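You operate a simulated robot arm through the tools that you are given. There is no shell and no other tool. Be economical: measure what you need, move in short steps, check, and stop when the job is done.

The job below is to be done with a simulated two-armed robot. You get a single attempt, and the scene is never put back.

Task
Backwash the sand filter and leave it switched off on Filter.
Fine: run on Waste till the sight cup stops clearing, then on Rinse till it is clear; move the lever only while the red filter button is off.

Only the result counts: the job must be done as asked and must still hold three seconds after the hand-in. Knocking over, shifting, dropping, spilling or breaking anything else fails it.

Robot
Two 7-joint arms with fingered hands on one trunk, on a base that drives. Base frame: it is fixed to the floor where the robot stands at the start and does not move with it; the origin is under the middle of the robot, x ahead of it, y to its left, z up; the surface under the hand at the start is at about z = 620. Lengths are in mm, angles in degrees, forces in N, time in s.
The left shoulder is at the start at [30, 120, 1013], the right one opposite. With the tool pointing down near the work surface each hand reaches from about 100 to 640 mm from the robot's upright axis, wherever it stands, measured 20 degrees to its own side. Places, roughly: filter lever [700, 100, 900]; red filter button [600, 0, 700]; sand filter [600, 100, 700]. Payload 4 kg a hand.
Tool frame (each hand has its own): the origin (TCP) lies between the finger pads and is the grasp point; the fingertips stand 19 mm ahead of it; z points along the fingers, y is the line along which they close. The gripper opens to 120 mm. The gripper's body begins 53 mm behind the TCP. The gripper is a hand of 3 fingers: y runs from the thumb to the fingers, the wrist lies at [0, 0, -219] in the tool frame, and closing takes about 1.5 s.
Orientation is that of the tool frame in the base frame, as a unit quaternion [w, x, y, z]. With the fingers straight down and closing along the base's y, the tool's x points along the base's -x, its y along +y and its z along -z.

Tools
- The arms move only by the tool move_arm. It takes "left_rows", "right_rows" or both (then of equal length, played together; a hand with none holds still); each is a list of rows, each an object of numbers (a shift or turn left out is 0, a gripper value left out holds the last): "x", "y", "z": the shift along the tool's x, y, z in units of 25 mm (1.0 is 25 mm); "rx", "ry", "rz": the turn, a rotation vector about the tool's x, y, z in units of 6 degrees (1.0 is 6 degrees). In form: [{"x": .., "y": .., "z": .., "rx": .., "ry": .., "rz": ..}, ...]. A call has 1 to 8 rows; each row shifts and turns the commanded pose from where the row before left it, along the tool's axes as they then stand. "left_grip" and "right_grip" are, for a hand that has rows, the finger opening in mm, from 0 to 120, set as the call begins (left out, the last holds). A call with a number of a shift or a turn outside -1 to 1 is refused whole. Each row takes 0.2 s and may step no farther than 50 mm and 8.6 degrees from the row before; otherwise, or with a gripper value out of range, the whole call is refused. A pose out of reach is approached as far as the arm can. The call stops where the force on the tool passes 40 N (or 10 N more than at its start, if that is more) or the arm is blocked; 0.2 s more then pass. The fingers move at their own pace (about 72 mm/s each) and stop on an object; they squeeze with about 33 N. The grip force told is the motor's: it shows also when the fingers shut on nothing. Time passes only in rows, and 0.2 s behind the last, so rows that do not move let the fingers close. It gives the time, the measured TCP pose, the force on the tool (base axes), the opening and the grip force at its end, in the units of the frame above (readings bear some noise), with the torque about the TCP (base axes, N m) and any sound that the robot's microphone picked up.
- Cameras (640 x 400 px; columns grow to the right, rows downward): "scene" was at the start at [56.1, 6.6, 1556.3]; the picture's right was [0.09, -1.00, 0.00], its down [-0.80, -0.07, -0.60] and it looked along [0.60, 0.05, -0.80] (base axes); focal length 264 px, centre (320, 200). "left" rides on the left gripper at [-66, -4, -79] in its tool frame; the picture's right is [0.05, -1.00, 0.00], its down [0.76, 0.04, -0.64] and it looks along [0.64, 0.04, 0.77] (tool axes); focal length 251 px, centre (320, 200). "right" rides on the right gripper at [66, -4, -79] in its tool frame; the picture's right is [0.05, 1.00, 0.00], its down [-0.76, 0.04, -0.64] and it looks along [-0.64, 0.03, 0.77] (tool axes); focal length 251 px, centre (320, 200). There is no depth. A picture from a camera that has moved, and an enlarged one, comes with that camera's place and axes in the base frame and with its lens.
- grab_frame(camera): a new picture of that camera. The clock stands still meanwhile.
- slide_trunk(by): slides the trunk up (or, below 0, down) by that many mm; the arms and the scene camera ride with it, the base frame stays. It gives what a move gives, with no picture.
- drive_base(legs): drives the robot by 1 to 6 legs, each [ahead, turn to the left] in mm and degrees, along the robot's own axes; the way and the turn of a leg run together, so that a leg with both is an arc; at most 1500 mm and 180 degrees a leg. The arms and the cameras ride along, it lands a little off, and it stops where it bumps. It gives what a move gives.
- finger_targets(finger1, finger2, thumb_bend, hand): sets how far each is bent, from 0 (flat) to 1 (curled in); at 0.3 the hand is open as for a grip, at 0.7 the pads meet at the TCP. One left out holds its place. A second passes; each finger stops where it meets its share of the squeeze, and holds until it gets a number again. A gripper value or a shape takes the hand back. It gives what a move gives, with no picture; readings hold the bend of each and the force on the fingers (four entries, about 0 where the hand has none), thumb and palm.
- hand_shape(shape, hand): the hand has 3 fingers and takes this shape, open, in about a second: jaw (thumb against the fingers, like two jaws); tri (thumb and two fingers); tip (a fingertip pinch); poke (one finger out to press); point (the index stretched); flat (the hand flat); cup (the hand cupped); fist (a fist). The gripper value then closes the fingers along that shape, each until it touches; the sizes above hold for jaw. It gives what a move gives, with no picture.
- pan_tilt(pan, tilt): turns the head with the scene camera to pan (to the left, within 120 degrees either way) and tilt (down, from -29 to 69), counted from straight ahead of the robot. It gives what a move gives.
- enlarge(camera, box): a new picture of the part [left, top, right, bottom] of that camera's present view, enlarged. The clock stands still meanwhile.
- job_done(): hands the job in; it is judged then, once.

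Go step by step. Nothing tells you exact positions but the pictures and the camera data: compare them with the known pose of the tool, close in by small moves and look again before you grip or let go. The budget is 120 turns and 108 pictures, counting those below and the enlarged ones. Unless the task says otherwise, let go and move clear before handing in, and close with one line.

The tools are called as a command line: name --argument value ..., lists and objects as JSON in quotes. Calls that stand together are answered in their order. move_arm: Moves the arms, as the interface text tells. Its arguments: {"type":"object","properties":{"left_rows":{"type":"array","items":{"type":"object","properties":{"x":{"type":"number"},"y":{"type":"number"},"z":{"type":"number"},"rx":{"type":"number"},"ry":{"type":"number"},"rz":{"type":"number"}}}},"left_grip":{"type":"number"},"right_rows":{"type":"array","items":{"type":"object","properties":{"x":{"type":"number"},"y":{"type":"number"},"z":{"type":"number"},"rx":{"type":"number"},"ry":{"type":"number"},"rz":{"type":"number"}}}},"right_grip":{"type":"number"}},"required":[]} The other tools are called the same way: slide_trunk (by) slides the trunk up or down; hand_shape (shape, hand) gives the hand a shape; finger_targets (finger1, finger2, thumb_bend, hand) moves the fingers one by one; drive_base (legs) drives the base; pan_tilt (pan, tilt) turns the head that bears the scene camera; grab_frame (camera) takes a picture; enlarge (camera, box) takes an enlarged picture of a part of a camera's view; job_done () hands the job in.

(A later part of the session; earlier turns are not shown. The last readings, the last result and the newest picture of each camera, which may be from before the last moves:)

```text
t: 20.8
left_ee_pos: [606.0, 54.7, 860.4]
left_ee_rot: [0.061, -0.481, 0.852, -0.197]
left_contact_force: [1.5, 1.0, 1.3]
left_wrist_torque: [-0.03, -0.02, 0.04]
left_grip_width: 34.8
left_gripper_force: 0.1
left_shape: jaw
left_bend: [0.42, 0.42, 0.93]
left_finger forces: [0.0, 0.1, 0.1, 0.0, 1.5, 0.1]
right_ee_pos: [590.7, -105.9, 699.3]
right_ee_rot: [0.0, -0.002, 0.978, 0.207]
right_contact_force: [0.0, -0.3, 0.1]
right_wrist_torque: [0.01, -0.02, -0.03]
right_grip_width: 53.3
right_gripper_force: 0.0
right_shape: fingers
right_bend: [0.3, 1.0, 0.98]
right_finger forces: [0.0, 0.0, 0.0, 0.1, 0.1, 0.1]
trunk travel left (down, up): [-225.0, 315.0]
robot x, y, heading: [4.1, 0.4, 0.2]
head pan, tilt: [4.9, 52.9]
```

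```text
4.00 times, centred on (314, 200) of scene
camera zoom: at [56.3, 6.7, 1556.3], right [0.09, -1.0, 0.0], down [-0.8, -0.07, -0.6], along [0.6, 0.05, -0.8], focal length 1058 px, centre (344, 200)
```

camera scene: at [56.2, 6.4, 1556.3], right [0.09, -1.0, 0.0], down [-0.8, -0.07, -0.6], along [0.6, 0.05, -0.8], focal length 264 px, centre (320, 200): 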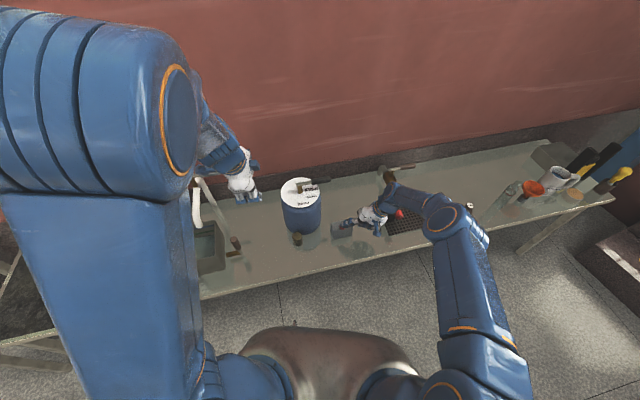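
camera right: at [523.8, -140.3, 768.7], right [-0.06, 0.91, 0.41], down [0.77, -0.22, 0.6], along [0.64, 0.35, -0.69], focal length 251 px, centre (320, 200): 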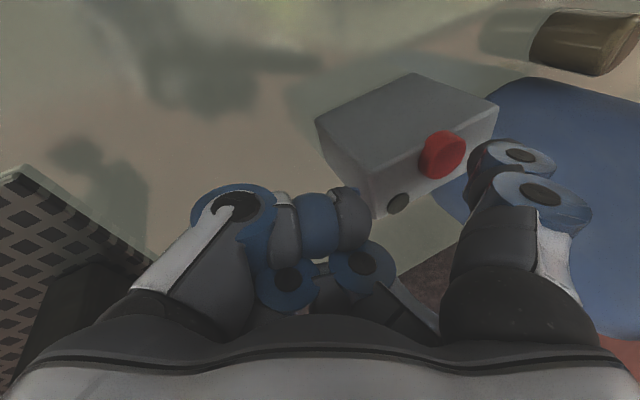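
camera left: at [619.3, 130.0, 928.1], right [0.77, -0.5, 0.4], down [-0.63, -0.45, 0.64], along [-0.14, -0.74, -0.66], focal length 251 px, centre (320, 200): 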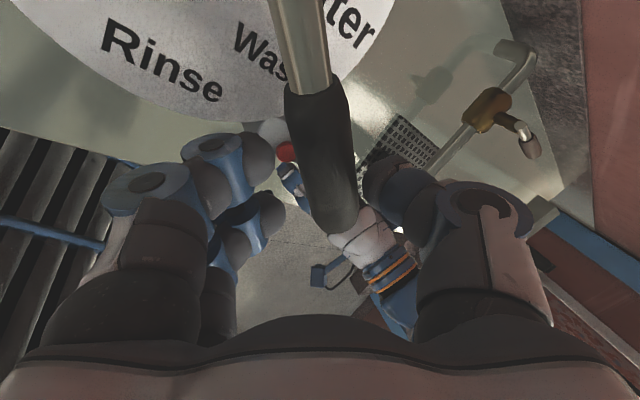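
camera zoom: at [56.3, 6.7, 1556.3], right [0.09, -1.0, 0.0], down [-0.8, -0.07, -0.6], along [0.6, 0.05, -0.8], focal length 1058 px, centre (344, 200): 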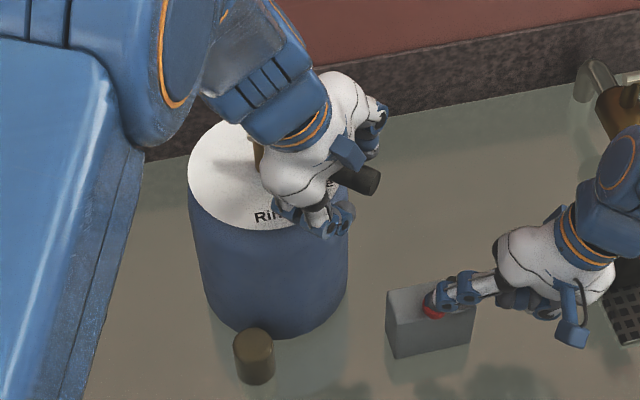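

The Waste label now sits where Filter sat relative to the lever. Next I'll press the button and watch the cup.

move_arm --right_rows '[{"y": -0.1, "z": 0.22}, {"y": -0.08, "z": 0.18}, {"y": -0.07, "z": 0.146}]'

enlarge --camera "scene" --box '[250, 150, 378, 250]'

```text
t: 21.6
left_ee_pos: [605.8, 53.9, 860.5]
left_ee_rot: [0.062, -0.482, 0.851, -0.197]
left_contact_force: [1.2, 0.3, 0.9]
left_wrist_torque: [0.0, -0.03, 0.02]
left_grip_width: 34.5
left_gripper_force: 0.1
left_shape: jaw
left_bend: [0.42, 0.42, 0.93]
left_finger forces: [0.0, 0.1, 0.1, 0.0, 1.5, 0.1]
right_ee_pos: [590.8, -105.6, 685.7]
right_ee_rot: [-0.001, -0.003, 0.978, 0.208]
right_contact_force: [0.9, -0.9, 1.5]
right_wrist_torque: [0.12, 0.01, 0.02]
right_grip_width: 53.5
right_gripper_force: 0.7
right_shape: fingers
right_bend: [0.3, 1.0, 0.98]
right_finger forces: [1.5, 0.1, 0.1, 0.0, 0.0, 0.1]
trunk travel left (down, up): [-225.0, 315.0]
robot x, y, heading: [1.5, 1.2, -0.2]
head pan, tilt: [4.9, 52.9]
heard: click
```

```text
4.00 times, centred on (314, 200) of scene
camera zoom: at [56.1, 6.6, 1556.3], right [0.09, -1.0, 0.0], down [-0.8, -0.07, -0.6], along [0.6, 0.05, -0.8], focal length 1058 px, centre (344, 200)
```

zoom: 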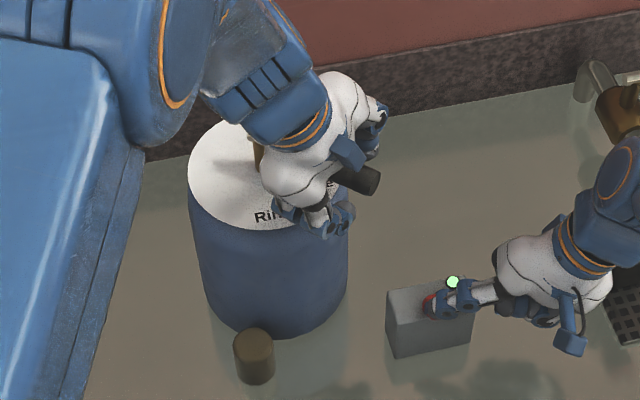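

The lamp is on. I'll lift the finger, wait a little, and follow the cup's colour.

move_arm --right_rows '[{"y": 0.1, "z": -0.22}, {"y": 0.13, "z": -0.292}, {}, {}, {}, {}, {}, {}]'

enlarge --camera "scene" --box '[282, 215, 362, 265]'

```text
t: 23.4
left_ee_pos: [606.1, 53.2, 859.9]
left_ee_rot: [0.063, -0.482, 0.851, -0.197]
left_contact_force: [0.6, -1.1, 0.9]
left_wrist_torque: [-0.03, -0.01, 0.0]
left_grip_width: 34.6
left_gripper_force: 0.1
left_shape: jaw
left_bend: [0.42, 0.42, 0.93]
left_finger forces: [0.0, 0.0, 0.1, 0.0, 1.2, 0.0]
right_ee_pos: [590.8, -106.5, 698.2]
right_ee_rot: [0.0, -0.002, 0.978, 0.208]
right_contact_force: [-0.9, 0.5, 0.3]
right_wrist_torque: [0.0, -0.03, 0.05]
right_grip_width: 53.5
right_gripper_force: 0.0
right_shape: fingers
right_bend: [0.3, 1.0, 0.98]
right_finger forces: [0.1, 0.0, 0.0, 0.0, 0.1, 0.2]
trunk travel left (down, up): [-225.0, 315.0]
robot x, y, heading: [-1.4, 2.4, 0.0]
head pan, tilt: [4.9, 52.9]
```

```text
8.00 times, centred on (322, 240) of scene
camera zoom: at [56.3, 6.6, 1556.3], right [0.09, -1.0, 0.0], down [-0.8, -0.07, -0.6], along [0.6, 0.05, -0.8], focal length 2116 px, centre (304, -120)
```

zoom: 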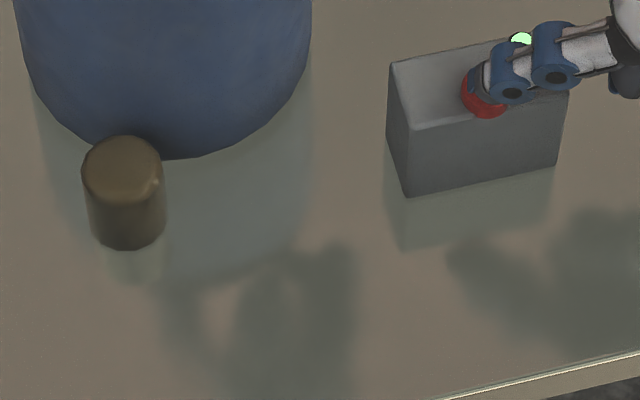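

The cup seems slightly lighter. I'll wait some more.

move_arm --right_rows '[{}, {}, {}, {}, {}, {}, {}, {}]'

move_arm --right_rows '[{}, {}, {}, {}, {}, {}, {}, {}]'

enlarge --camera "scene" --box '[282, 215, 362, 265]'

```text
t: 25.2
left_ee_pos: [604.9, 53.7, 861.0]
left_ee_rot: [0.062, -0.482, 0.852, -0.197]
left_contact_force: [0.8, 0.0, 0.9]
left_wrist_torque: [-0.01, 0.0, -0.01]
left_grip_width: 34.7
left_gripper_force: 0.0
left_shape: jaw
left_bend: [0.42, 0.42, 0.93]
left_finger forces: [0.1, 0.0, 0.0, 0.0, 1.1, 0.1]
right_ee_pos: [590.8, -106.3, 697.5]
right_ee_rot: [0.0, -0.002, 0.978, 0.209]
right_contact_force: [0.0, -0.1, -0.3]
right_wrist_torque: [0.01, 0.02, -0.01]
right_grip_width: 53.4
right_gripper_force: 0.1
right_shape: fingers
right_bend: [0.3, 1.0, 0.98]
right_finger forces: [0.1, 0.0, 0.1, 0.1, 0.1, 0.0]
trunk travel left (down, up): [-225.0, 315.0]
robot x, y, heading: [-4.5, -1.6, 0.2]
head pan, tilt: [4.9, 52.9]
```

```text
t: 27.0
left_ee_pos: [604.9, 53.7, 859.5]
left_ee_rot: [0.063, -0.482, 0.851, -0.197]
left_contact_force: [1.0, 0.2, 1.0]
left_wrist_torque: [-0.03, -0.03, -0.02]
left_grip_width: 34.4
left_gripper_force: 0.2
left_shape: jaw
left_bend: [0.42, 0.42, 0.93]
left_finger forces: [0.0, 0.1, 0.0, 0.0, 1.0, 0.1]
right_ee_pos: [591.5, -106.5, 697.9]
right_ee_rot: [-0.001, -0.003, 0.978, 0.208]
right_contact_force: [0.1, 0.8, 0.2]
right_wrist_torque: [-0.02, -0.02, -0.02]
right_grip_width: 53.5
right_gripper_force: 0.0
right_shape: fingers
right_bend: [0.3, 1.0, 0.98]
right_finger forces: [0.0, 0.0, 0.0, 0.1, 0.1, 0.0]
trunk travel left (down, up): [-225.0, 315.0]
robot x, y, heading: [-1.5, 0.9, -0.1]
head pan, tilt: [4.9, 52.9]
```

```text
8.00 times, centred on (322, 240) of scene
camera zoom: at [56.2, 6.6, 1556.3], right [0.09, -1.0, 0.0], down [-0.8, -0.07, -0.6], along [0.6, 0.05, -0.8], focal length 2116 px, centre (304, -120)
```

zoom: 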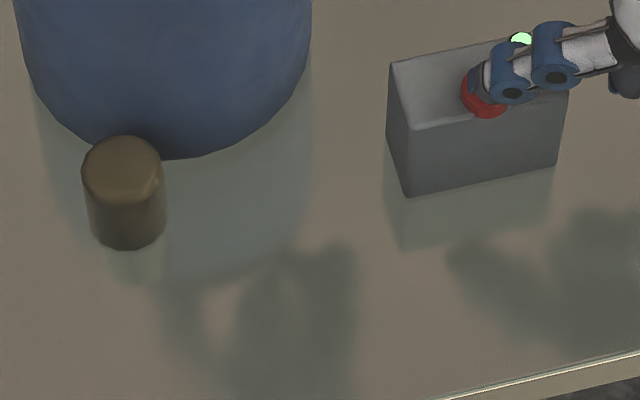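

Any change is small. I'll zoom tightly on the cup and compare it over time.

enlarge --camera "scene" --box '[288, 228, 308, 248]'

move_arm --right_rows '[{}, {}, {}, {}, {}, {}, {}, {}]'

move_arm --right_rows '[{}, {}, {}, {}, {}, {}, {}, {}]'

enlarge --camera "scene" --box '[288, 228, 308, 248]'

```text
16.00 times, centred on (298, 238) of scene
camera zoom: at [56.2, 6.6, 1556.3], right [0.09, -1.0, 0.0], down [-0.8, -0.07, -0.6], along [0.6, 0.05, -0.8], focal length 4232 px, centre (672, -408)
```

zoom: 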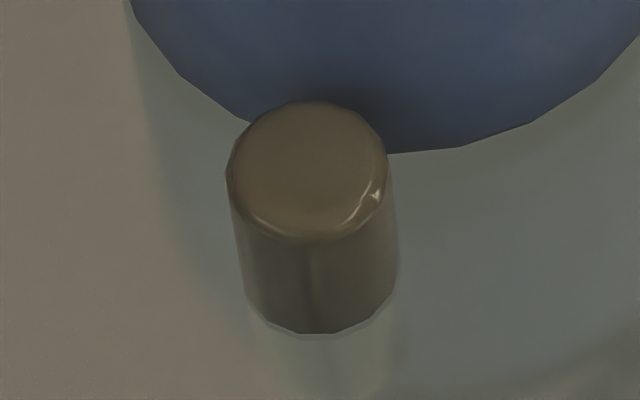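

```text
t: 28.8
left_ee_pos: [604.2, 54.4, 859.4]
left_ee_rot: [0.062, -0.481, 0.852, -0.197]
left_contact_force: [0.6, 0.0, 1.4]
left_wrist_torque: [-0.06, -0.02, 0.02]
left_grip_width: 34.7
left_gripper_force: 0.0
left_shape: jaw
left_bend: [0.42, 0.42, 0.93]
left_finger forces: [0.0, 0.0, 0.0, 0.0, 0.9, 0.1]
right_ee_pos: [590.7, -106.7, 697.2]
right_ee_rot: [-0.001, -0.003, 0.978, 0.208]
right_contact_force: [-0.2, -0.4, 0.2]
right_wrist_torque: [-0.04, 0.02, -0.03]
right_grip_width: 53.6
right_gripper_force: 0.1
right_shape: fingers
right_bend: [0.3, 1.0, 0.98]
right_finger forces: [0.0, 0.0, 0.0, 0.0, 0.1, 0.0]
trunk travel left (down, up): [-225.0, 315.0]
robot x, y, heading: [-0.9, -0.8, 0.2]
head pan, tilt: [4.9, 52.9]
```

```text
t: 30.6
left_ee_pos: [605.7, 54.0, 860.9]
left_ee_rot: [0.063, -0.48, 0.853, -0.197]
left_contact_force: [0.5, 0.4, 0.7]
left_wrist_torque: [0.0, -0.07, 0.05]
left_grip_width: 34.4
left_gripper_force: 0.1
left_shape: jaw
left_bend: [0.42, 0.42, 0.93]
left_finger forces: [0.0, 0.0, 0.0, 0.0, 0.7, 0.1]
right_ee_pos: [591.0, -105.7, 697.5]
right_ee_rot: [-0.001, -0.003, 0.978, 0.208]
right_contact_force: [0.4, -0.2, 0.3]
right_wrist_torque: [0.01, 0.0, -0.02]
right_grip_width: 53.5
right_gripper_force: 0.0
right_shape: fingers
right_bend: [0.3, 1.0, 0.98]
right_finger forces: [0.1, 0.0, 0.1, 0.0, 0.0, 0.1]
trunk travel left (down, up): [-225.0, 315.0]
robot x, y, heading: [-0.5, -1.8, 0.0]
head pan, tilt: [4.9, 52.9]
```

```text
16.00 times, centred on (298, 238) of scene
camera zoom: at [56.2, 6.6, 1556.3], right [0.09, -1.0, 0.0], down [-0.8, -0.07, -0.6], along [0.6, 0.05, -0.8], focal length 4232 px, centre (672, -408)
```

zoom: 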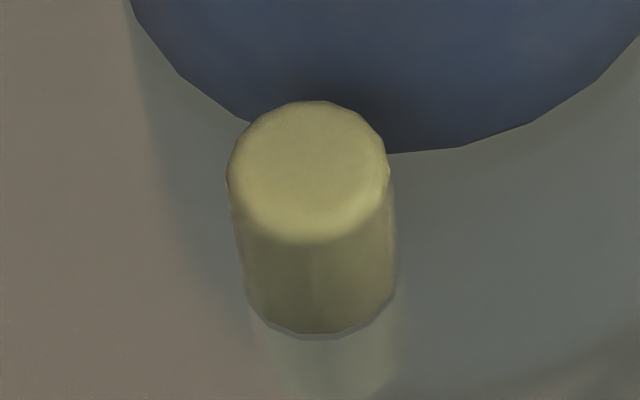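

It is clearing now, from brown to straw yellow. I'll keep running and watch until it stops changing.

move_arm --right_rows '[{}, {}, {}, {}, {}, {}, {}, {}]'

enlarge --camera "scene" --box '[288, 228, 308, 248]'

move_arm --right_rows '[{}, {}, {}, {}, {}, {}, {}, {}]'

enlarge --camera "scene" --box '[288, 228, 308, 248]'

```text
t: 32.4
left_ee_pos: [604.9, 53.6, 861.0]
left_ee_rot: [0.062, -0.482, 0.851, -0.197]
left_contact_force: [0.3, 0.4, 0.6]
left_wrist_torque: [-0.03, -0.01, -0.04]
left_grip_width: 34.5
left_gripper_force: 0.0
left_shape: jaw
left_bend: [0.42, 0.42, 0.93]
left_finger forces: [0.0, 0.0, 0.1, 0.1, 0.7, 0.0]
right_ee_pos: [590.8, -106.0, 697.7]
right_ee_rot: [-0.001, -0.002, 0.978, 0.208]
right_contact_force: [-0.1, -0.6, -0.3]
right_wrist_torque: [-0.01, -0.02, 0.0]
right_grip_width: 53.4
right_gripper_force: 0.1
right_shape: fingers
right_bend: [0.3, 1.0, 0.98]
right_finger forces: [0.0, 0.0, 0.1, 0.1, 0.1, 0.1]
trunk travel left (down, up): [-225.0, 315.0]
robot x, y, heading: [-0.4, -2.8, 0.2]
head pan, tilt: [4.9, 52.9]
```

```text
16.00 times, centred on (298, 238) of scene
camera zoom: at [56.2, 6.6, 1556.3], right [0.09, -1.0, 0.0], down [-0.8, -0.07, -0.6], along [0.6, 0.05, -0.8], focal length 4232 px, centre (672, -408)
```

zoom: 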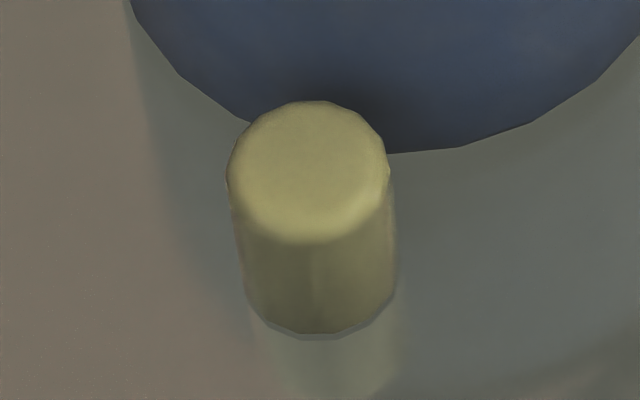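

```text
t: 34.2
left_ee_pos: [605.9, 53.7, 860.3]
left_ee_rot: [0.063, -0.482, 0.851, -0.197]
left_contact_force: [-0.1, 0.8, 0.1]
left_wrist_torque: [-0.01, -0.01, -0.02]
left_grip_width: 34.5
left_gripper_force: 0.1
left_shape: jaw
left_bend: [0.42, 0.42, 0.93]
left_finger forces: [0.0, 0.1, 0.0, 0.1, 0.6, 0.1]
right_ee_pos: [590.8, -105.9, 697.0]
right_ee_rot: [0.0, -0.003, 0.978, 0.208]
right_contact_force: [-0.1, -1.2, 0.1]
right_wrist_torque: [0.03, -0.01, 0.02]
right_grip_width: 53.2
right_gripper_force: 0.0
right_shape: fingers
right_bend: [0.3, 1.0, 0.98]
right_finger forces: [0.0, 0.0, 0.0, 0.1, 0.0, 0.1]
trunk travel left (down, up): [-225.0, 315.0]
robot x, y, heading: [-0.3, 1.1, -0.1]
head pan, tilt: [4.9, 52.9]
```

```text
16.00 times, centred on (298, 238) of scene
camera zoom: at [56.2, 6.6, 1556.3], right [0.09, -1.0, 0.0], down [-0.8, -0.07, -0.6], along [0.6, 0.05, -0.8], focal length 4232 px, centre (672, -408)
```

zoom: 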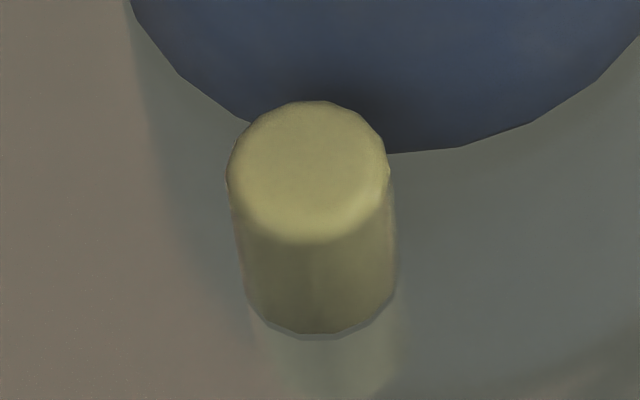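

It's unchanged over 3.6 s, but it may change in stages. I'll wait longer to be sure it has settled.

move_arm --right_rows '[{}, {}, {}, {}, {}, {}, {}, {}]'

move_arm --right_rows '[{}, {}, {}, {}, {}, {}, {}, {}]'

move_arm --right_rows '[{}, {}, {}, {}, {}, {}, {}, {}]'

enlarge --camera "scene" --box '[288, 228, 308, 248]'

move_arm --right_rows '[{}, {}, {}, {}, {}, {}, {}, {}]'

move_arm --right_rows '[{}, {}, {}, {}, {}, {}, {}, {}]'

enlarge --camera "scene" --box '[288, 228, 308, 248]'

```text
t: 36.0
left_ee_pos: [606.1, 54.6, 861.3]
left_ee_rot: [0.062, -0.481, 0.852, -0.197]
left_contact_force: [-0.6, 0.7, 0.6]
left_wrist_torque: [-0.01, 0.0, 0.01]
left_grip_width: 34.3
left_gripper_force: 0.1
left_shape: jaw
left_bend: [0.42, 0.42, 0.93]
left_finger forces: [0.0, 0.0, 0.0, 0.1, 0.6, 0.0]
right_ee_pos: [591.0, -106.4, 698.1]
right_ee_rot: [-0.001, -0.002, 0.978, 0.208]
right_contact_force: [0.2, 0.0, 0.5]
right_wrist_torque: [-0.01, -0.01, -0.01]
right_grip_width: 53.3
right_gripper_force: 0.1
right_shape: fingers
right_bend: [0.3, 1.0, 0.98]
right_finger forces: [0.0, 0.0, 0.1, 0.0, 0.1, 0.1]
trunk travel left (down, up): [-225.0, 315.0]
robot x, y, heading: [-1.2, 0.9, -0.1]
head pan, tilt: [4.9, 52.9]
```

```text
t: 37.8
left_ee_pos: [605.2, 54.6, 860.1]
left_ee_rot: [0.063, -0.482, 0.852, -0.197]
left_contact_force: [0.6, -1.1, 0.1]
left_wrist_torque: [-0.04, 0.0, 0.02]
left_grip_width: 34.5
left_gripper_force: 0.0
left_shape: jaw
left_bend: [0.42, 0.42, 0.93]
left_finger forces: [0.0, 0.1, 0.0, 0.0, 0.5, 0.0]
right_ee_pos: [590.7, -106.0, 698.1]
right_ee_rot: [-0.001, -0.002, 0.978, 0.208]
right_contact_force: [0.6, 0.0, -0.2]
right_wrist_torque: [-0.03, 0.01, 0.0]
right_grip_width: 53.4
right_gripper_force: 0.0
right_shape: fingers
right_bend: [0.3, 1.0, 0.98]
right_finger forces: [0.1, 0.0, 0.0, 0.0, 0.0, 0.1]
trunk travel left (down, up): [-225.0, 315.0]
robot x, y, heading: [3.0, 1.9, 0.1]
head pan, tilt: [4.9, 52.9]
```

```text
t: 39.6
left_ee_pos: [605.8, 52.7, 860.1]
left_ee_rot: [0.062, -0.482, 0.851, -0.197]
left_contact_force: [-0.1, 0.3, 1.1]
left_wrist_torque: [0.01, -0.01, -0.02]
left_grip_width: 34.5
left_gripper_force: 0.0
left_shape: jaw
left_bend: [0.42, 0.42, 0.93]
left_finger forces: [0.0, 0.1, 0.0, 0.1, 0.5, 0.0]
right_ee_pos: [590.9, -105.8, 698.2]
right_ee_rot: [0.0, -0.002, 0.978, 0.207]
right_contact_force: [-1.0, -0.9, 0.6]
right_wrist_torque: [0.01, 0.01, -0.01]
right_grip_width: 53.6
right_gripper_force: 0.0
right_shape: fingers
right_bend: [0.3, 1.0, 0.98]
right_finger forces: [0.0, 0.0, 0.1, 0.1, 0.0, 0.1]
trunk travel left (down, up): [-225.0, 315.0]
robot x, y, heading: [3.1, 2.3, -0.0]
head pan, tilt: [4.9, 52.9]
```

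```text
16.00 times, centred on (298, 238) of scene
camera zoom: at [56.2, 6.6, 1556.3], right [0.09, -1.0, 0.0], down [-0.8, -0.07, -0.6], along [0.6, 0.05, -0.8], focal length 4232 px, centre (672, -408)
```

zoom: 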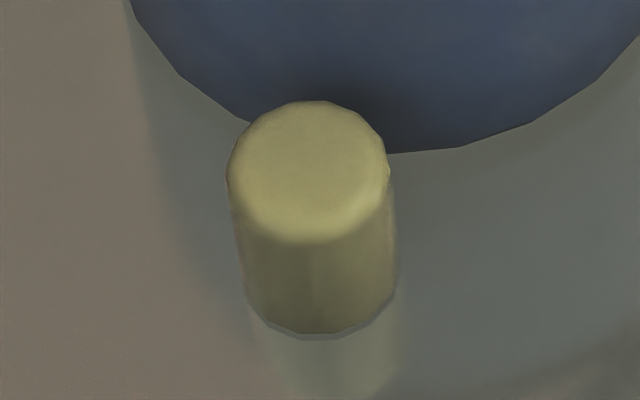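

```text
t: 41.4
left_ee_pos: [605.7, 55.3, 859.8]
left_ee_rot: [0.062, -0.482, 0.852, -0.197]
left_contact_force: [-0.1, 0.8, -0.9]
left_wrist_torque: [-0.04, -0.04, 0.02]
left_grip_width: 34.4
left_gripper_force: 0.1
left_shape: jaw
left_bend: [0.42, 0.42, 0.93]
left_finger forces: [0.0, 0.0, 0.0, 0.1, 0.4, 0.0]
right_ee_pos: [592.0, -106.1, 697.7]
right_ee_rot: [-0.001, -0.003, 0.978, 0.208]
right_contact_force: [-0.3, -0.4, 0.0]
right_wrist_torque: [0.0, 0.0, 0.0]
right_grip_width: 53.2
right_gripper_force: 0.1
right_shape: fingers
right_bend: [0.3, 1.0, 0.98]
right_finger forces: [0.0, 0.1, 0.0, 0.1, 0.0, 0.0]
trunk travel left (down, up): [-225.0, 315.0]
robot x, y, heading: [0.7, 4.9, 0.0]
head pan, tilt: [4.9, 52.9]
```

```text
t: 43.2
left_ee_pos: [605.8, 53.4, 860.3]
left_ee_rot: [0.063, -0.482, 0.851, -0.197]
left_contact_force: [-0.5, 0.5, 0.6]
left_wrist_torque: [-0.03, -0.01, -0.02]
left_grip_width: 34.2
left_gripper_force: 0.1
left_shape: jaw
left_bend: [0.42, 0.42, 0.93]
left_finger forces: [0.0, 0.1, 0.1, 0.1, 0.4, 0.0]
right_ee_pos: [590.1, -106.5, 698.2]
right_ee_rot: [-0.001, -0.003, 0.978, 0.208]
right_contact_force: [0.3, -0.6, 0.1]
right_wrist_torque: [-0.01, 0.0, 0.01]
right_grip_width: 53.2
right_gripper_force: 0.1
right_shape: fingers
right_bend: [0.3, 1.0, 0.98]
right_finger forces: [0.1, 0.0, 0.0, 0.0, 0.1, 0.0]
trunk travel left (down, up): [-225.0, 315.0]
robot x, y, heading: [-0.9, 0.7, -0.1]
head pan, tilt: [4.9, 52.9]
```

```text
16.00 times, centred on (298, 238) of scene
camera zoom: at [56.2, 6.6, 1556.3], right [0.09, -1.0, 0.0], down [-0.8, -0.07, -0.6], along [0.6, 0.05, -0.8], focal length 4232 px, centre (672, -408)
```

zoom: 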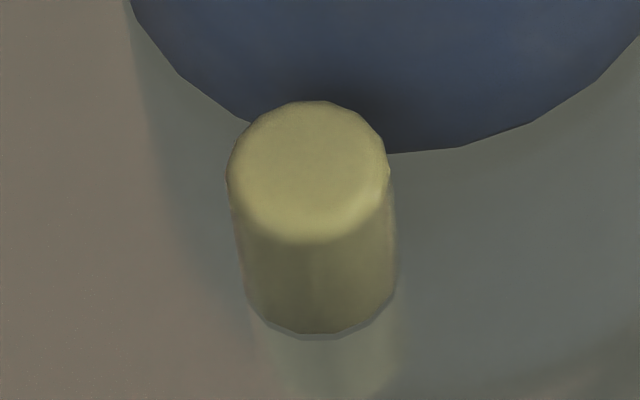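

The cup has been steady at straw colour for over 12 s, so the Waste phase is done. I'll press the button to switch off and check the lamp.

move_arm --right_rows '[{"y": -0.1, "z": 0.22}, {"y": -0.08, "z": 0.18}, {"y": -0.06, "z": 0.13}]'

move_arm --right_rows '[{"y": 0.1, "z": -0.22}, {"y": 0.13, "z": -0.292}]'

grab_frame --camera "right"

```text
t: 44.0
left_ee_pos: [605.9, 53.8, 860.7]
left_ee_rot: [0.063, -0.483, 0.851, -0.197]
left_contact_force: [0.8, -0.2, -0.2]
left_wrist_torque: [-0.01, -0.03, 0.02]
left_grip_width: 34.5
left_gripper_force: 0.0
left_shape: jaw
left_bend: [0.42, 0.42, 0.93]
left_finger forces: [0.0, 0.0, 0.0, 0.1, 0.5, 0.1]
right_ee_pos: [590.2, -107.3, 684.7]
right_ee_rot: [-0.001, -0.002, 0.978, 0.208]
right_contact_force: [1.0, 0.1, 2.1]
right_wrist_torque: [0.09, 0.03, 0.02]
right_grip_width: 53.8
right_gripper_force: 1.4
right_shape: fingers
right_bend: [0.29, 1.0, 0.98]
right_finger forces: [1.5, 0.1, 0.0, 0.0, 0.0, 0.0]
trunk travel left (down, up): [-225.0, 315.0]
robot x, y, heading: [-1.8, 0.3, -0.1]
head pan, tilt: [4.9, 52.9]
heard: click
```

```text
t: 44.6
left_ee_pos: [605.8, 53.6, 859.6]
left_ee_rot: [0.062, -0.482, 0.851, -0.197]
left_contact_force: [-0.4, -0.9, -0.1]
left_wrist_torque: [-0.02, 0.01, 0.03]
left_grip_width: 34.4
left_gripper_force: 0.1
left_shape: jaw
left_bend: [0.42, 0.42, 0.93]
left_finger forces: [0.1, 0.0, 0.1, 0.0, 0.4, 0.0]
right_ee_pos: [588.9, -106.0, 698.2]
right_ee_rot: [-0.001, -0.002, 0.978, 0.208]
right_contact_force: [-0.3, 0.2, -0.6]
right_wrist_torque: [0.0, -0.03, 0.01]
right_grip_width: 53.5
right_gripper_force: 0.1
right_shape: fingers
right_bend: [0.3, 1.0, 0.98]
right_finger forces: [0.0, 0.0, 0.1, 0.0, 0.0, 0.0]
trunk travel left (down, up): [-225.0, 315.0]
robot x, y, heading: [-2.2, -3.5, 0.2]
head pan, tilt: [4.9, 52.9]
```

```text
66 pictures are left
camera right: at [523.2, -141.9, 767.8], right [-0.06, 0.91, 0.41], down [0.77, -0.22, 0.6], along [0.64, 0.35, -0.69], focal length 251 px, centre (320, 200)
```

right: 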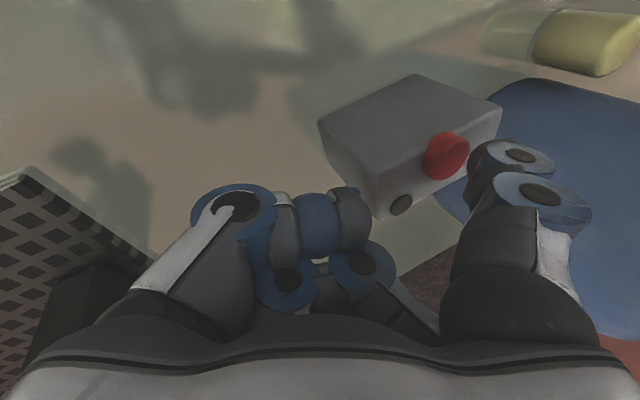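

The lamp is off. Next I'll rotate the lever 45° on to Rinse.

move_arm --left_rows '[{"x": 0.01, "y": 0.316, "z": -0.136, "rx": -0.086, "ry": 0.396, "rz": 0.915}, {"x": 0.01, "y": 0.316, "z": -0.136, "rx": -0.086, "ry": 0.396, "rz": 0.915}, {"x": 0.01, "y": 0.316, "z": -0.136, "rx": -0.086, "ry": 0.396, "rz": 0.915}, {"x": 0.01, "y": 0.316, "z": -0.136, "rx": -0.086, "ry": 0.396, "rz": 0.915}, {"x": 0.01, "y": 0.316, "z": -0.136, "rx": -0.086, "ry": 0.396, "rz": 0.915}, {"x": 0.01, "y": 0.316, "z": -0.136, "rx": -0.086, "ry": 0.396, "rz": 0.915}]'

grab_frame --camera "left"

```text
t: 46.0
left_ee_pos: [569.5, 92.3, 860.0]
left_ee_rot: [-0.001, -0.193, 0.959, -0.207]
left_contact_force: [1.5, -0.3, 2.5]
left_wrist_torque: [-0.01, -0.04, 0.03]
left_grip_width: 34.7
left_gripper_force: 0.0
left_shape: jaw
left_bend: [0.42, 0.42, 0.93]
left_finger forces: [0.1, 0.0, 0.1, 0.0, 1.9, 0.1]
right_ee_pos: [589.9, -106.9, 697.8]
right_ee_rot: [-0.001, -0.002, 0.978, 0.208]
right_contact_force: [-0.7, -0.1, -0.3]
right_wrist_torque: [0.01, -0.03, 0.01]
right_grip_width: 53.3
right_gripper_force: 0.1
right_shape: fingers
right_bend: [0.3, 1.0, 0.98]
right_finger forces: [0.0, 0.1, 0.0, 0.1, 0.1, 0.0]
trunk travel left (down, up): [-225.0, 315.0]
robot x, y, heading: [-0.0, 2.8, -0.1]
head pan, tilt: [4.9, 52.9]
```

```text
65 pictures are left
camera left: at [625.6, 144.0, 927.9], right [0.32, -0.86, 0.4], down [-0.77, 0.01, 0.64], along [-0.55, -0.51, -0.66], focal length 251 px, centre (320, 200)
```

left: 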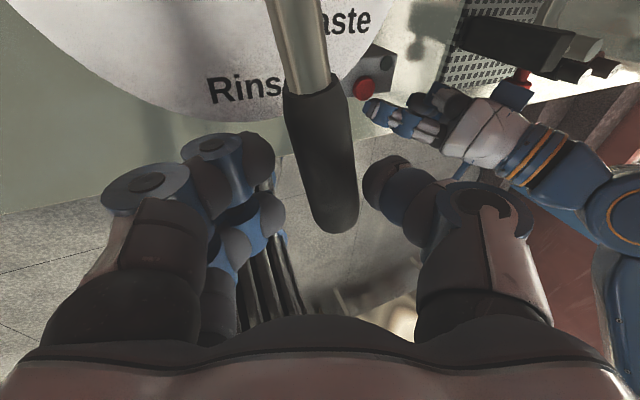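

Rinse is nearly aligned. I'll rotate 9° more.

move_arm --left_rows '[{"x": 0.01, "y": 0.316, "z": -0.136, "rx": -0.086, "ry": 0.396, "rz": 0.915}, {"x": 0.005, "y": 0.158, "z": -0.068, "rx": -0.043, "ry": 0.198, "rz": 0.457}, {}]'

grab_frame --camera "left"

grab_frame --camera "scene"

```text
t: 46.8
left_ee_pos: [566.2, 103.8, 860.6]
left_ee_rot: [-0.019, -0.118, 0.971, -0.205]
left_contact_force: [-0.3, -1.5, 0.7]
left_wrist_torque: [-0.01, 0.04, 0.01]
left_grip_width: 34.5
left_gripper_force: 0.1
left_shape: jaw
left_bend: [0.42, 0.42, 0.93]
left_finger forces: [0.0, 0.0, 0.0, 0.0, 1.4, 0.0]
right_ee_pos: [590.3, -105.9, 698.5]
right_ee_rot: [0.0, -0.003, 0.978, 0.208]
right_contact_force: [-0.1, -0.4, 0.5]
right_wrist_torque: [0.0, 0.0, -0.04]
right_grip_width: 53.8
right_gripper_force: 0.1
right_shape: fingers
right_bend: [0.3, 1.0, 0.98]
right_finger forces: [0.1, 0.2, 0.1, 0.1, 0.0, 0.0]
trunk travel left (down, up): [-225.0, 315.0]
robot x, y, heading: [-2.2, 0.4, -0.0]
head pan, tilt: [4.9, 52.9]
```

```text
64 pictures are left
camera left: at [628.7, 146.7, 928.2], right [0.19, -0.9, 0.4], down [-0.76, 0.13, 0.64], along [-0.62, -0.42, -0.66], focal length 251 px, centre (320, 200)
```

left: 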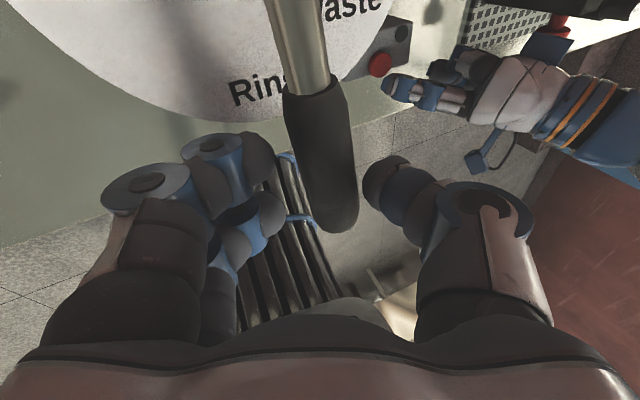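

```text
63 pictures are left
camera scene: at [56.2, 6.4, 1556.3], right [0.09, -1.0, 0.0], down [-0.8, -0.07, -0.6], along [0.6, 0.05, -0.8], focal length 264 px, centre (320, 200)
```

scene: 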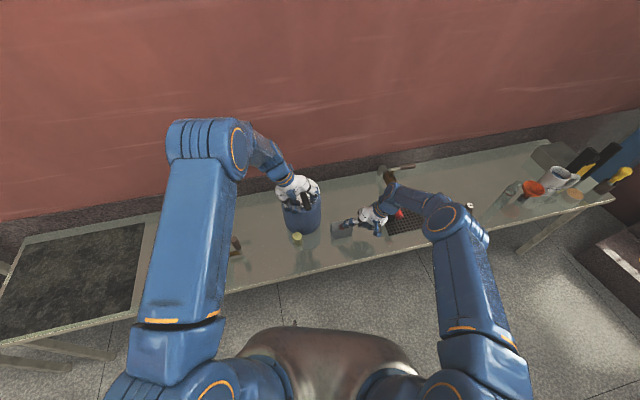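

The lever is on Rinse and the cup is still visible. I'll press on and watch.

move_arm --right_rows '[{"y": -0.1, "z": 0.22}, {"y": -0.08, "z": 0.18}, {"y": -0.065, "z": 0.14}]'

move_arm --right_rows '[{"y": 0.1, "z": -0.22}, {"y": 0.13, "z": -0.292}, {}, {}, {}, {}, {}, {}]'

enlarge --camera "scene" --box '[282, 215, 362, 265]'

move_arm --right_rows '[{}, {}, {}, {}, {}, {}, {}, {}]'

move_arm --right_rows '[{}, {}, {}, {}, {}, {}, {}, {}]'

enlarge --camera "scene" --box '[288, 228, 308, 248]'

```text
t: 47.6
left_ee_pos: [564.5, 102.5, 861.4]
left_ee_rot: [-0.019, -0.119, 0.971, -0.206]
left_contact_force: [-0.3, -0.8, 0.6]
left_wrist_torque: [-0.01, 0.01, -0.02]
left_grip_width: 34.6
left_gripper_force: 0.1
left_shape: jaw
left_bend: [0.42, 0.42, 0.93]
left_finger forces: [0.0, 0.0, 0.1, 0.0, 1.0, 0.0]
right_ee_pos: [591.8, -107.3, 682.5]
right_ee_rot: [0.0, -0.003, 0.978, 0.208]
right_contact_force: [-0.4, -0.6, 2.2]
right_wrist_torque: [0.2, 0.04, 0.03]
right_grip_width: 54.1
right_gripper_force: 1.5
right_shape: fingers
right_bend: [0.29, 1.0, 0.98]
right_finger forces: [2.4, 0.0, 0.1, 0.0, 0.0, 0.0]
trunk travel left (down, up): [-225.0, 315.0]
robot x, y, heading: [-2.7, -2.0, -0.1]
head pan, tilt: [4.9, 52.9]
heard: click
```

```text
t: 49.4
left_ee_pos: [564.6, 103.8, 859.7]
left_ee_rot: [-0.019, -0.119, 0.971, -0.205]
left_contact_force: [0.1, 0.5, 0.7]
left_wrist_torque: [-0.01, 0.0, 0.0]
left_grip_width: 34.5
left_gripper_force: 0.0
left_shape: jaw
left_bend: [0.42, 0.42, 0.93]
left_finger forces: [0.1, 0.0, 0.0, 0.0, 0.9, 0.0]
right_ee_pos: [590.0, -107.6, 695.7]
right_ee_rot: [0.0, -0.002, 0.978, 0.207]
right_contact_force: [0.4, -0.5, 0.9]
right_wrist_torque: [0.02, 0.04, 0.0]
right_grip_width: 53.4
right_gripper_force: 0.0
right_shape: fingers
right_bend: [0.3, 1.0, 0.98]
right_finger forces: [0.0, 0.1, 0.0, 0.1, 0.1, 0.1]
trunk travel left (down, up): [-225.0, 315.0]
robot x, y, heading: [-3.1, -0.8, 0.1]
head pan, tilt: [4.9, 52.9]
```

```text
8.00 times, centred on (322, 240) of scene
camera zoom: at [56.2, 6.5, 1556.3], right [0.09, -1.0, 0.0], down [-0.8, -0.07, -0.6], along [0.6, 0.05, -0.8], focal length 2116 px, centre (304, -120)
```

zoom: 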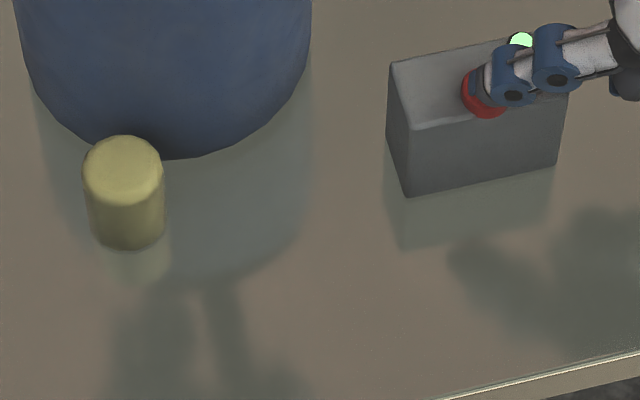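

```text
t: 51.2
left_ee_pos: [564.2, 103.9, 861.1]
left_ee_rot: [-0.019, -0.12, 0.971, -0.205]
left_contact_force: [-0.8, -0.6, 0.0]
left_wrist_torque: [0.01, 0.0, -0.03]
left_grip_width: 34.5
left_gripper_force: 0.0
left_shape: jaw
left_bend: [0.42, 0.42, 0.93]
left_finger forces: [0.0, 0.1, 0.0, 0.0, 0.9, 0.0]
right_ee_pos: [589.9, -107.5, 695.0]
right_ee_rot: [-0.001, -0.002, 0.978, 0.209]
right_contact_force: [-0.1, -0.5, -0.7]
right_wrist_torque: [-0.01, 0.01, 0.02]
right_grip_width: 53.7
right_gripper_force: 0.0
right_shape: fingers
right_bend: [0.3, 1.0, 0.98]
right_finger forces: [0.0, 0.0, 0.1, 0.0, 0.1, 0.0]
trunk travel left (down, up): [-225.0, 315.0]
robot x, y, heading: [0.9, -0.6, -0.1]
head pan, tilt: [4.9, 52.9]
```

```text
t: 53.0
left_ee_pos: [565.1, 103.4, 861.5]
left_ee_rot: [-0.02, -0.119, 0.971, -0.205]
left_contact_force: [0.4, -0.4, 0.5]
left_wrist_torque: [-0.06, -0.02, -0.01]
left_grip_width: 34.5
left_gripper_force: 0.0
left_shape: jaw
left_bend: [0.42, 0.42, 0.93]
left_finger forces: [0.1, 0.1, 0.0, 0.1, 0.7, 0.0]
right_ee_pos: [590.2, -107.5, 695.6]
right_ee_rot: [0.0, -0.002, 0.978, 0.208]
right_contact_force: [-0.4, 0.3, 0.4]
right_wrist_torque: [0.02, 0.03, 0.03]
right_grip_width: 53.6
right_gripper_force: 0.1
right_shape: fingers
right_bend: [0.3, 1.0, 0.98]
right_finger forces: [0.0, 0.0, 0.0, 0.0, 0.0, 0.0]
trunk travel left (down, up): [-225.0, 315.0]
robot x, y, heading: [3.5, 0.0, 0.3]
head pan, tilt: [4.9, 52.9]
```

```text
16.00 times, centred on (298, 238) of scene
camera zoom: at [56.2, 6.5, 1556.3], right [0.09, -1.0, 0.0], down [-0.8, -0.07, -0.6], along [0.6, 0.05, -0.8], focal length 4232 px, centre (672, -408)
```

zoom: 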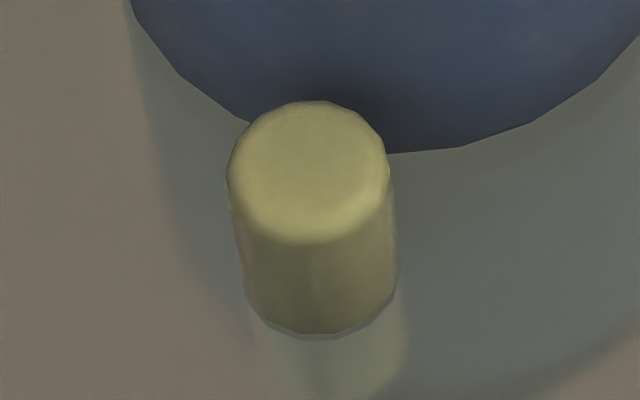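

It's running on Rinse but has not changed yet. I'll keep waiting.

move_arm --right_rows '[{}, {}, {}, {}, {}, {}, {}, {}]'

move_arm --right_rows '[{}, {}, {}, {}, {}, {}, {}, {}]'

enlarge --camera "scene" --box '[288, 228, 308, 248]'

move_arm --right_rows '[{}, {}, {}, {}, {}, {}, {}, {}]'

move_arm --right_rows '[{}, {}, {}, {}, {}, {}, {}, {}]'

enlarge --camera "scene" --box '[288, 228, 308, 248]'

```text
t: 54.8
left_ee_pos: [565.3, 104.4, 859.9]
left_ee_rot: [-0.019, -0.119, 0.971, -0.205]
left_contact_force: [-0.6, -1.6, 0.6]
left_wrist_torque: [0.01, 0.03, 0.02]
left_grip_width: 34.5
left_gripper_force: 0.1
left_shape: jaw
left_bend: [0.42, 0.42, 0.93]
left_finger forces: [0.1, 0.1, 0.0, 0.1, 0.6, 0.0]
right_ee_pos: [590.4, -107.2, 697.2]
right_ee_rot: [-0.001, -0.003, 0.978, 0.208]
right_contact_force: [0.1, 0.2, 0.5]
right_wrist_torque: [0.01, 0.0, 0.0]
right_grip_width: 53.6
right_gripper_force: 0.0
right_shape: fingers
right_bend: [0.3, 1.0, 0.98]
right_finger forces: [0.0, 0.1, 0.0, 0.1, 0.0, 0.1]
trunk travel left (down, up): [-225.0, 315.0]
robot x, y, heading: [-1.1, -3.9, 0.1]
head pan, tilt: [4.9, 52.9]
```

```text
t: 56.6
left_ee_pos: [565.3, 103.8, 860.9]
left_ee_rot: [-0.018, -0.119, 0.971, -0.206]
left_contact_force: [-0.1, 0.5, 0.7]
left_wrist_torque: [0.0, 0.01, -0.03]
left_grip_width: 34.2
left_gripper_force: 0.1
left_shape: jaw
left_bend: [0.42, 0.42, 0.93]
left_finger forces: [0.1, 0.0, 0.0, 0.0, 0.7, 0.0]
right_ee_pos: [589.8, -106.6, 697.3]
right_ee_rot: [0.0, -0.003, 0.978, 0.208]
right_contact_force: [-0.6, -0.2, 0.2]
right_wrist_torque: [0.0, 0.01, -0.01]
right_grip_width: 53.7
right_gripper_force: 0.0
right_shape: fingers
right_bend: [0.3, 1.0, 0.98]
right_finger forces: [0.0, 0.0, 0.1, 0.1, 0.1, 0.1]
trunk travel left (down, up): [-225.0, 315.0]
robot x, y, heading: [-2.0, 1.2, -0.0]
head pan, tilt: [4.9, 52.9]
```

```text
16.00 times, centred on (298, 238) of scene
camera zoom: at [56.2, 6.5, 1556.3], right [0.09, -1.0, 0.0], down [-0.8, -0.07, -0.6], along [0.6, 0.05, -0.8], focal length 4232 px, centre (672, -408)
```

zoom: 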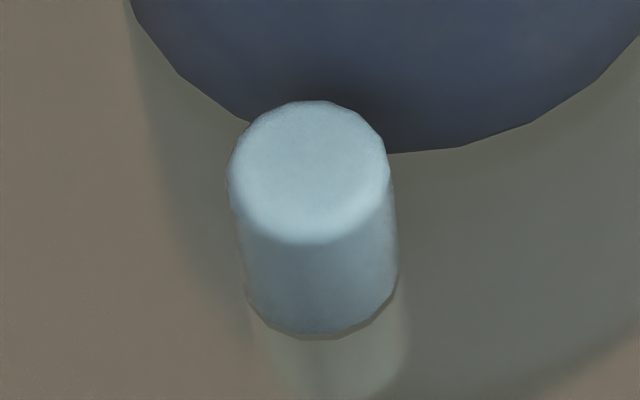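

```text
t: 58.4
left_ee_pos: [565.3, 103.6, 860.1]
left_ee_rot: [-0.019, -0.119, 0.971, -0.205]
left_contact_force: [-1.1, -0.1, 0.5]
left_wrist_torque: [-0.03, 0.02, -0.03]
left_grip_width: 34.7
left_gripper_force: 0.0
left_shape: jaw
left_bend: [0.42, 0.42, 0.93]
left_finger forces: [0.0, 0.1, 0.0, 0.0, 0.6, 0.1]
right_ee_pos: [591.2, -105.4, 696.0]
right_ee_rot: [0.0, -0.002, 0.978, 0.208]
right_contact_force: [-0.7, 0.4, 1.4]
right_wrist_torque: [-0.04, 0.03, 0.02]
right_grip_width: 53.5
right_gripper_force: 0.1
right_shape: fingers
right_bend: [0.3, 1.0, 0.98]
right_finger forces: [0.0, 0.1, 0.0, 0.0, 0.1, 0.0]
trunk travel left (down, up): [-225.0, 315.0]
robot x, y, heading: [-2.2, 1.3, 0.1]
head pan, tilt: [4.9, 52.9]
```

```text
t: 60.2
left_ee_pos: [566.0, 103.9, 860.9]
left_ee_rot: [-0.019, -0.119, 0.971, -0.205]
left_contact_force: [-0.6, -0.6, -0.1]
left_wrist_torque: [0.01, 0.01, -0.01]
left_grip_width: 34.5
left_gripper_force: 0.1
left_shape: jaw
left_bend: [0.42, 0.42, 0.93]
left_finger forces: [0.0, 0.1, 0.0, 0.1, 0.7, 0.0]
right_ee_pos: [590.4, -107.3, 696.1]
right_ee_rot: [0.0, -0.003, 0.978, 0.207]
right_contact_force: [0.1, 0.8, -0.5]
right_wrist_torque: [0.0, 0.02, -0.02]
right_grip_width: 53.5
right_gripper_force: 0.1
right_shape: fingers
right_bend: [0.3, 1.0, 0.98]
right_finger forces: [0.1, 0.0, 0.0, 0.1, 0.1, 0.1]
trunk travel left (down, up): [-225.0, 315.0]
robot x, y, heading: [-4.1, -2.5, 0.1]
head pan, tilt: [4.9, 52.9]
```

```text
16.00 times, centred on (298, 238) of scene
camera zoom: at [56.2, 6.5, 1556.3], right [0.09, -1.0, 0.0], down [-0.8, -0.07, -0.6], along [0.6, 0.05, -0.8], focal length 4232 px, centre (672, -408)
```

zoom: 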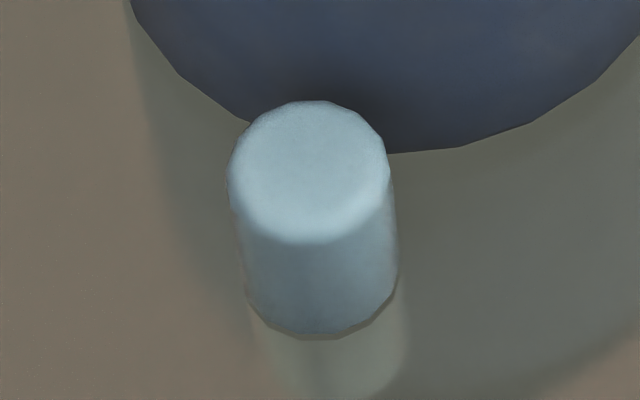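

The cup is clear now and steady. I'll switch off and verify.

move_arm --right_rows '[{"y": -0.1, "z": 0.22}, {"y": -0.08, "z": 0.18}, {"y": -0.05, "z": 0.1}]'

move_arm --right_rows '[{"y": 0.1, "z": -0.22}, {"y": 0.13, "z": -0.292}]'

grab_frame --camera "right"

```text
t: 61.0
left_ee_pos: [565.6, 103.5, 861.4]
left_ee_rot: [-0.019, -0.119, 0.971, -0.206]
left_contact_force: [-0.7, -0.5, 0.1]
left_wrist_torque: [-0.02, 0.02, 0.0]
left_grip_width: 34.4
left_gripper_force: 0.1
left_shape: jaw
left_bend: [0.42, 0.42, 0.93]
left_finger forces: [0.1, 0.1, 0.0, 0.0, 0.4, 0.0]
right_ee_pos: [589.5, -107.3, 682.3]
right_ee_rot: [-0.001, -0.002, 0.978, 0.208]
right_contact_force: [-0.6, -1.4, 1.2]
right_wrist_torque: [0.12, 0.05, 0.04]
right_grip_width: 54.2
right_gripper_force: 1.4
right_shape: fingers
right_bend: [0.29, 1.0, 0.98]
right_finger forces: [2.0, 0.0, 0.1, 0.0, 0.0, 0.0]
trunk travel left (down, up): [-225.0, 315.0]
robot x, y, heading: [-0.3, 3.1, -0.1]
head pan, tilt: [4.9, 52.9]
heard: click
```

```text
t: 61.6
left_ee_pos: [564.3, 103.1, 861.0]
left_ee_rot: [-0.019, -0.119, 0.971, -0.206]
left_contact_force: [-1.1, -1.5, 0.7]
left_wrist_torque: [-0.01, -0.03, 0.02]
left_grip_width: 34.4
left_gripper_force: 0.0
left_shape: jaw
left_bend: [0.42, 0.42, 0.93]
left_finger forces: [0.1, 0.1, 0.0, 0.0, 0.5, 0.0]
right_ee_pos: [590.8, -106.7, 696.2]
right_ee_rot: [-0.001, -0.003, 0.978, 0.208]
right_contact_force: [-1.0, -0.2, 0.2]
right_wrist_torque: [-0.01, -0.01, 0.0]
right_grip_width: 53.8
right_gripper_force: 0.0
right_shape: fingers
right_bend: [0.3, 1.0, 0.98]
right_finger forces: [0.1, 0.0, 0.0, 0.0, 0.0, 0.0]
trunk travel left (down, up): [-225.0, 315.0]
robot x, y, heading: [1.7, -0.1, 0.2]
head pan, tilt: [4.9, 52.9]
```

```text
58 pictures are left
camera right: at [525.3, -141.2, 766.4], right [-0.06, 0.91, 0.41], down [0.77, -0.22, 0.6], along [0.64, 0.35, -0.69], focal length 251 px, centre (320, 200)
```

right: 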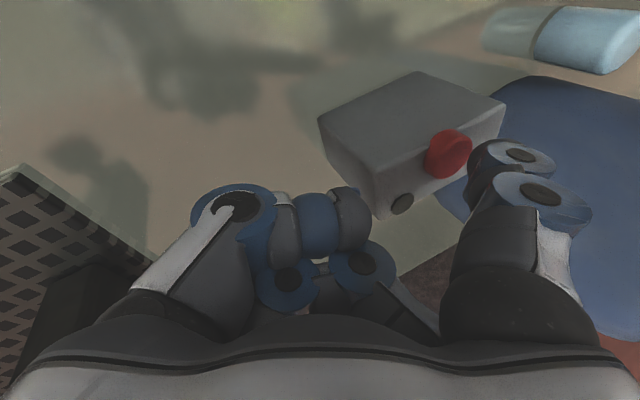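

The lamp is off again. I'll bring the lever back to Filter by reversing the arc, in two parts.

move_arm --left_rows '[{"x": -0.045, "y": -0.314, "z": 0.132, "rx": 0.086, "ry": -0.396, "rz": -0.915}, {"x": -0.045, "y": -0.314, "z": 0.132, "rx": 0.086, "ry": -0.396, "rz": -0.915}, {"x": -0.045, "y": -0.314, "z": 0.132, "rx": 0.086, "ry": -0.396, "rz": -0.915}, {"x": -0.045, "y": -0.314, "z": 0.132, "rx": 0.086, "ry": -0.396, "rz": -0.915}, {"x": -0.045, "y": -0.314, "z": 0.132, "rx": 0.086, "ry": -0.396, "rz": -0.915}, {"x": -0.045, "y": -0.314, "z": 0.132, "rx": 0.086, "ry": -0.396, "rz": -0.915}, {"x": -0.045, "y": -0.314, "z": 0.132, "rx": 0.086, "ry": -0.396, "rz": -0.915}]'

grab_frame --camera "left"

```text
t: 63.2
left_ee_pos: [602.3, 56.1, 861.9]
left_ee_rot: [0.058, -0.46, 0.863, -0.199]
left_contact_force: [-0.9, -0.1, -0.2]
left_wrist_torque: [0.02, 0.02, 0.01]
left_grip_width: 34.5
left_gripper_force: 0.1
left_shape: jaw
left_bend: [0.42, 0.42, 0.93]
left_finger forces: [0.8, 0.5, 0.0, 0.1, 0.0, 0.0]
right_ee_pos: [591.6, -107.1, 696.3]
right_ee_rot: [0.0, -0.002, 0.978, 0.208]
right_contact_force: [0.0, 1.2, 0.3]
right_wrist_torque: [-0.01, -0.04, 0.01]
right_grip_width: 53.7
right_gripper_force: 0.1
right_shape: fingers
right_bend: [0.3, 1.0, 0.98]
right_finger forces: [0.0, 0.1, 0.0, 0.0, 0.0, 0.0]
trunk travel left (down, up): [-225.0, 315.0]
robot x, y, heading: [2.6, -0.2, 0.0]
head pan, tilt: [4.9, 52.9]
```

```text
57 pictures are left
camera left: at [619.8, 131.8, 928.5], right [0.74, -0.54, 0.4], down [-0.65, -0.42, 0.64], along [-0.18, -0.73, -0.66], focal length 251 px, centre (320, 200)
```

left: 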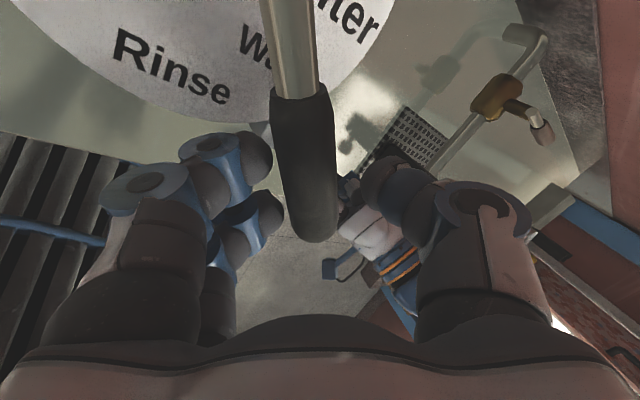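

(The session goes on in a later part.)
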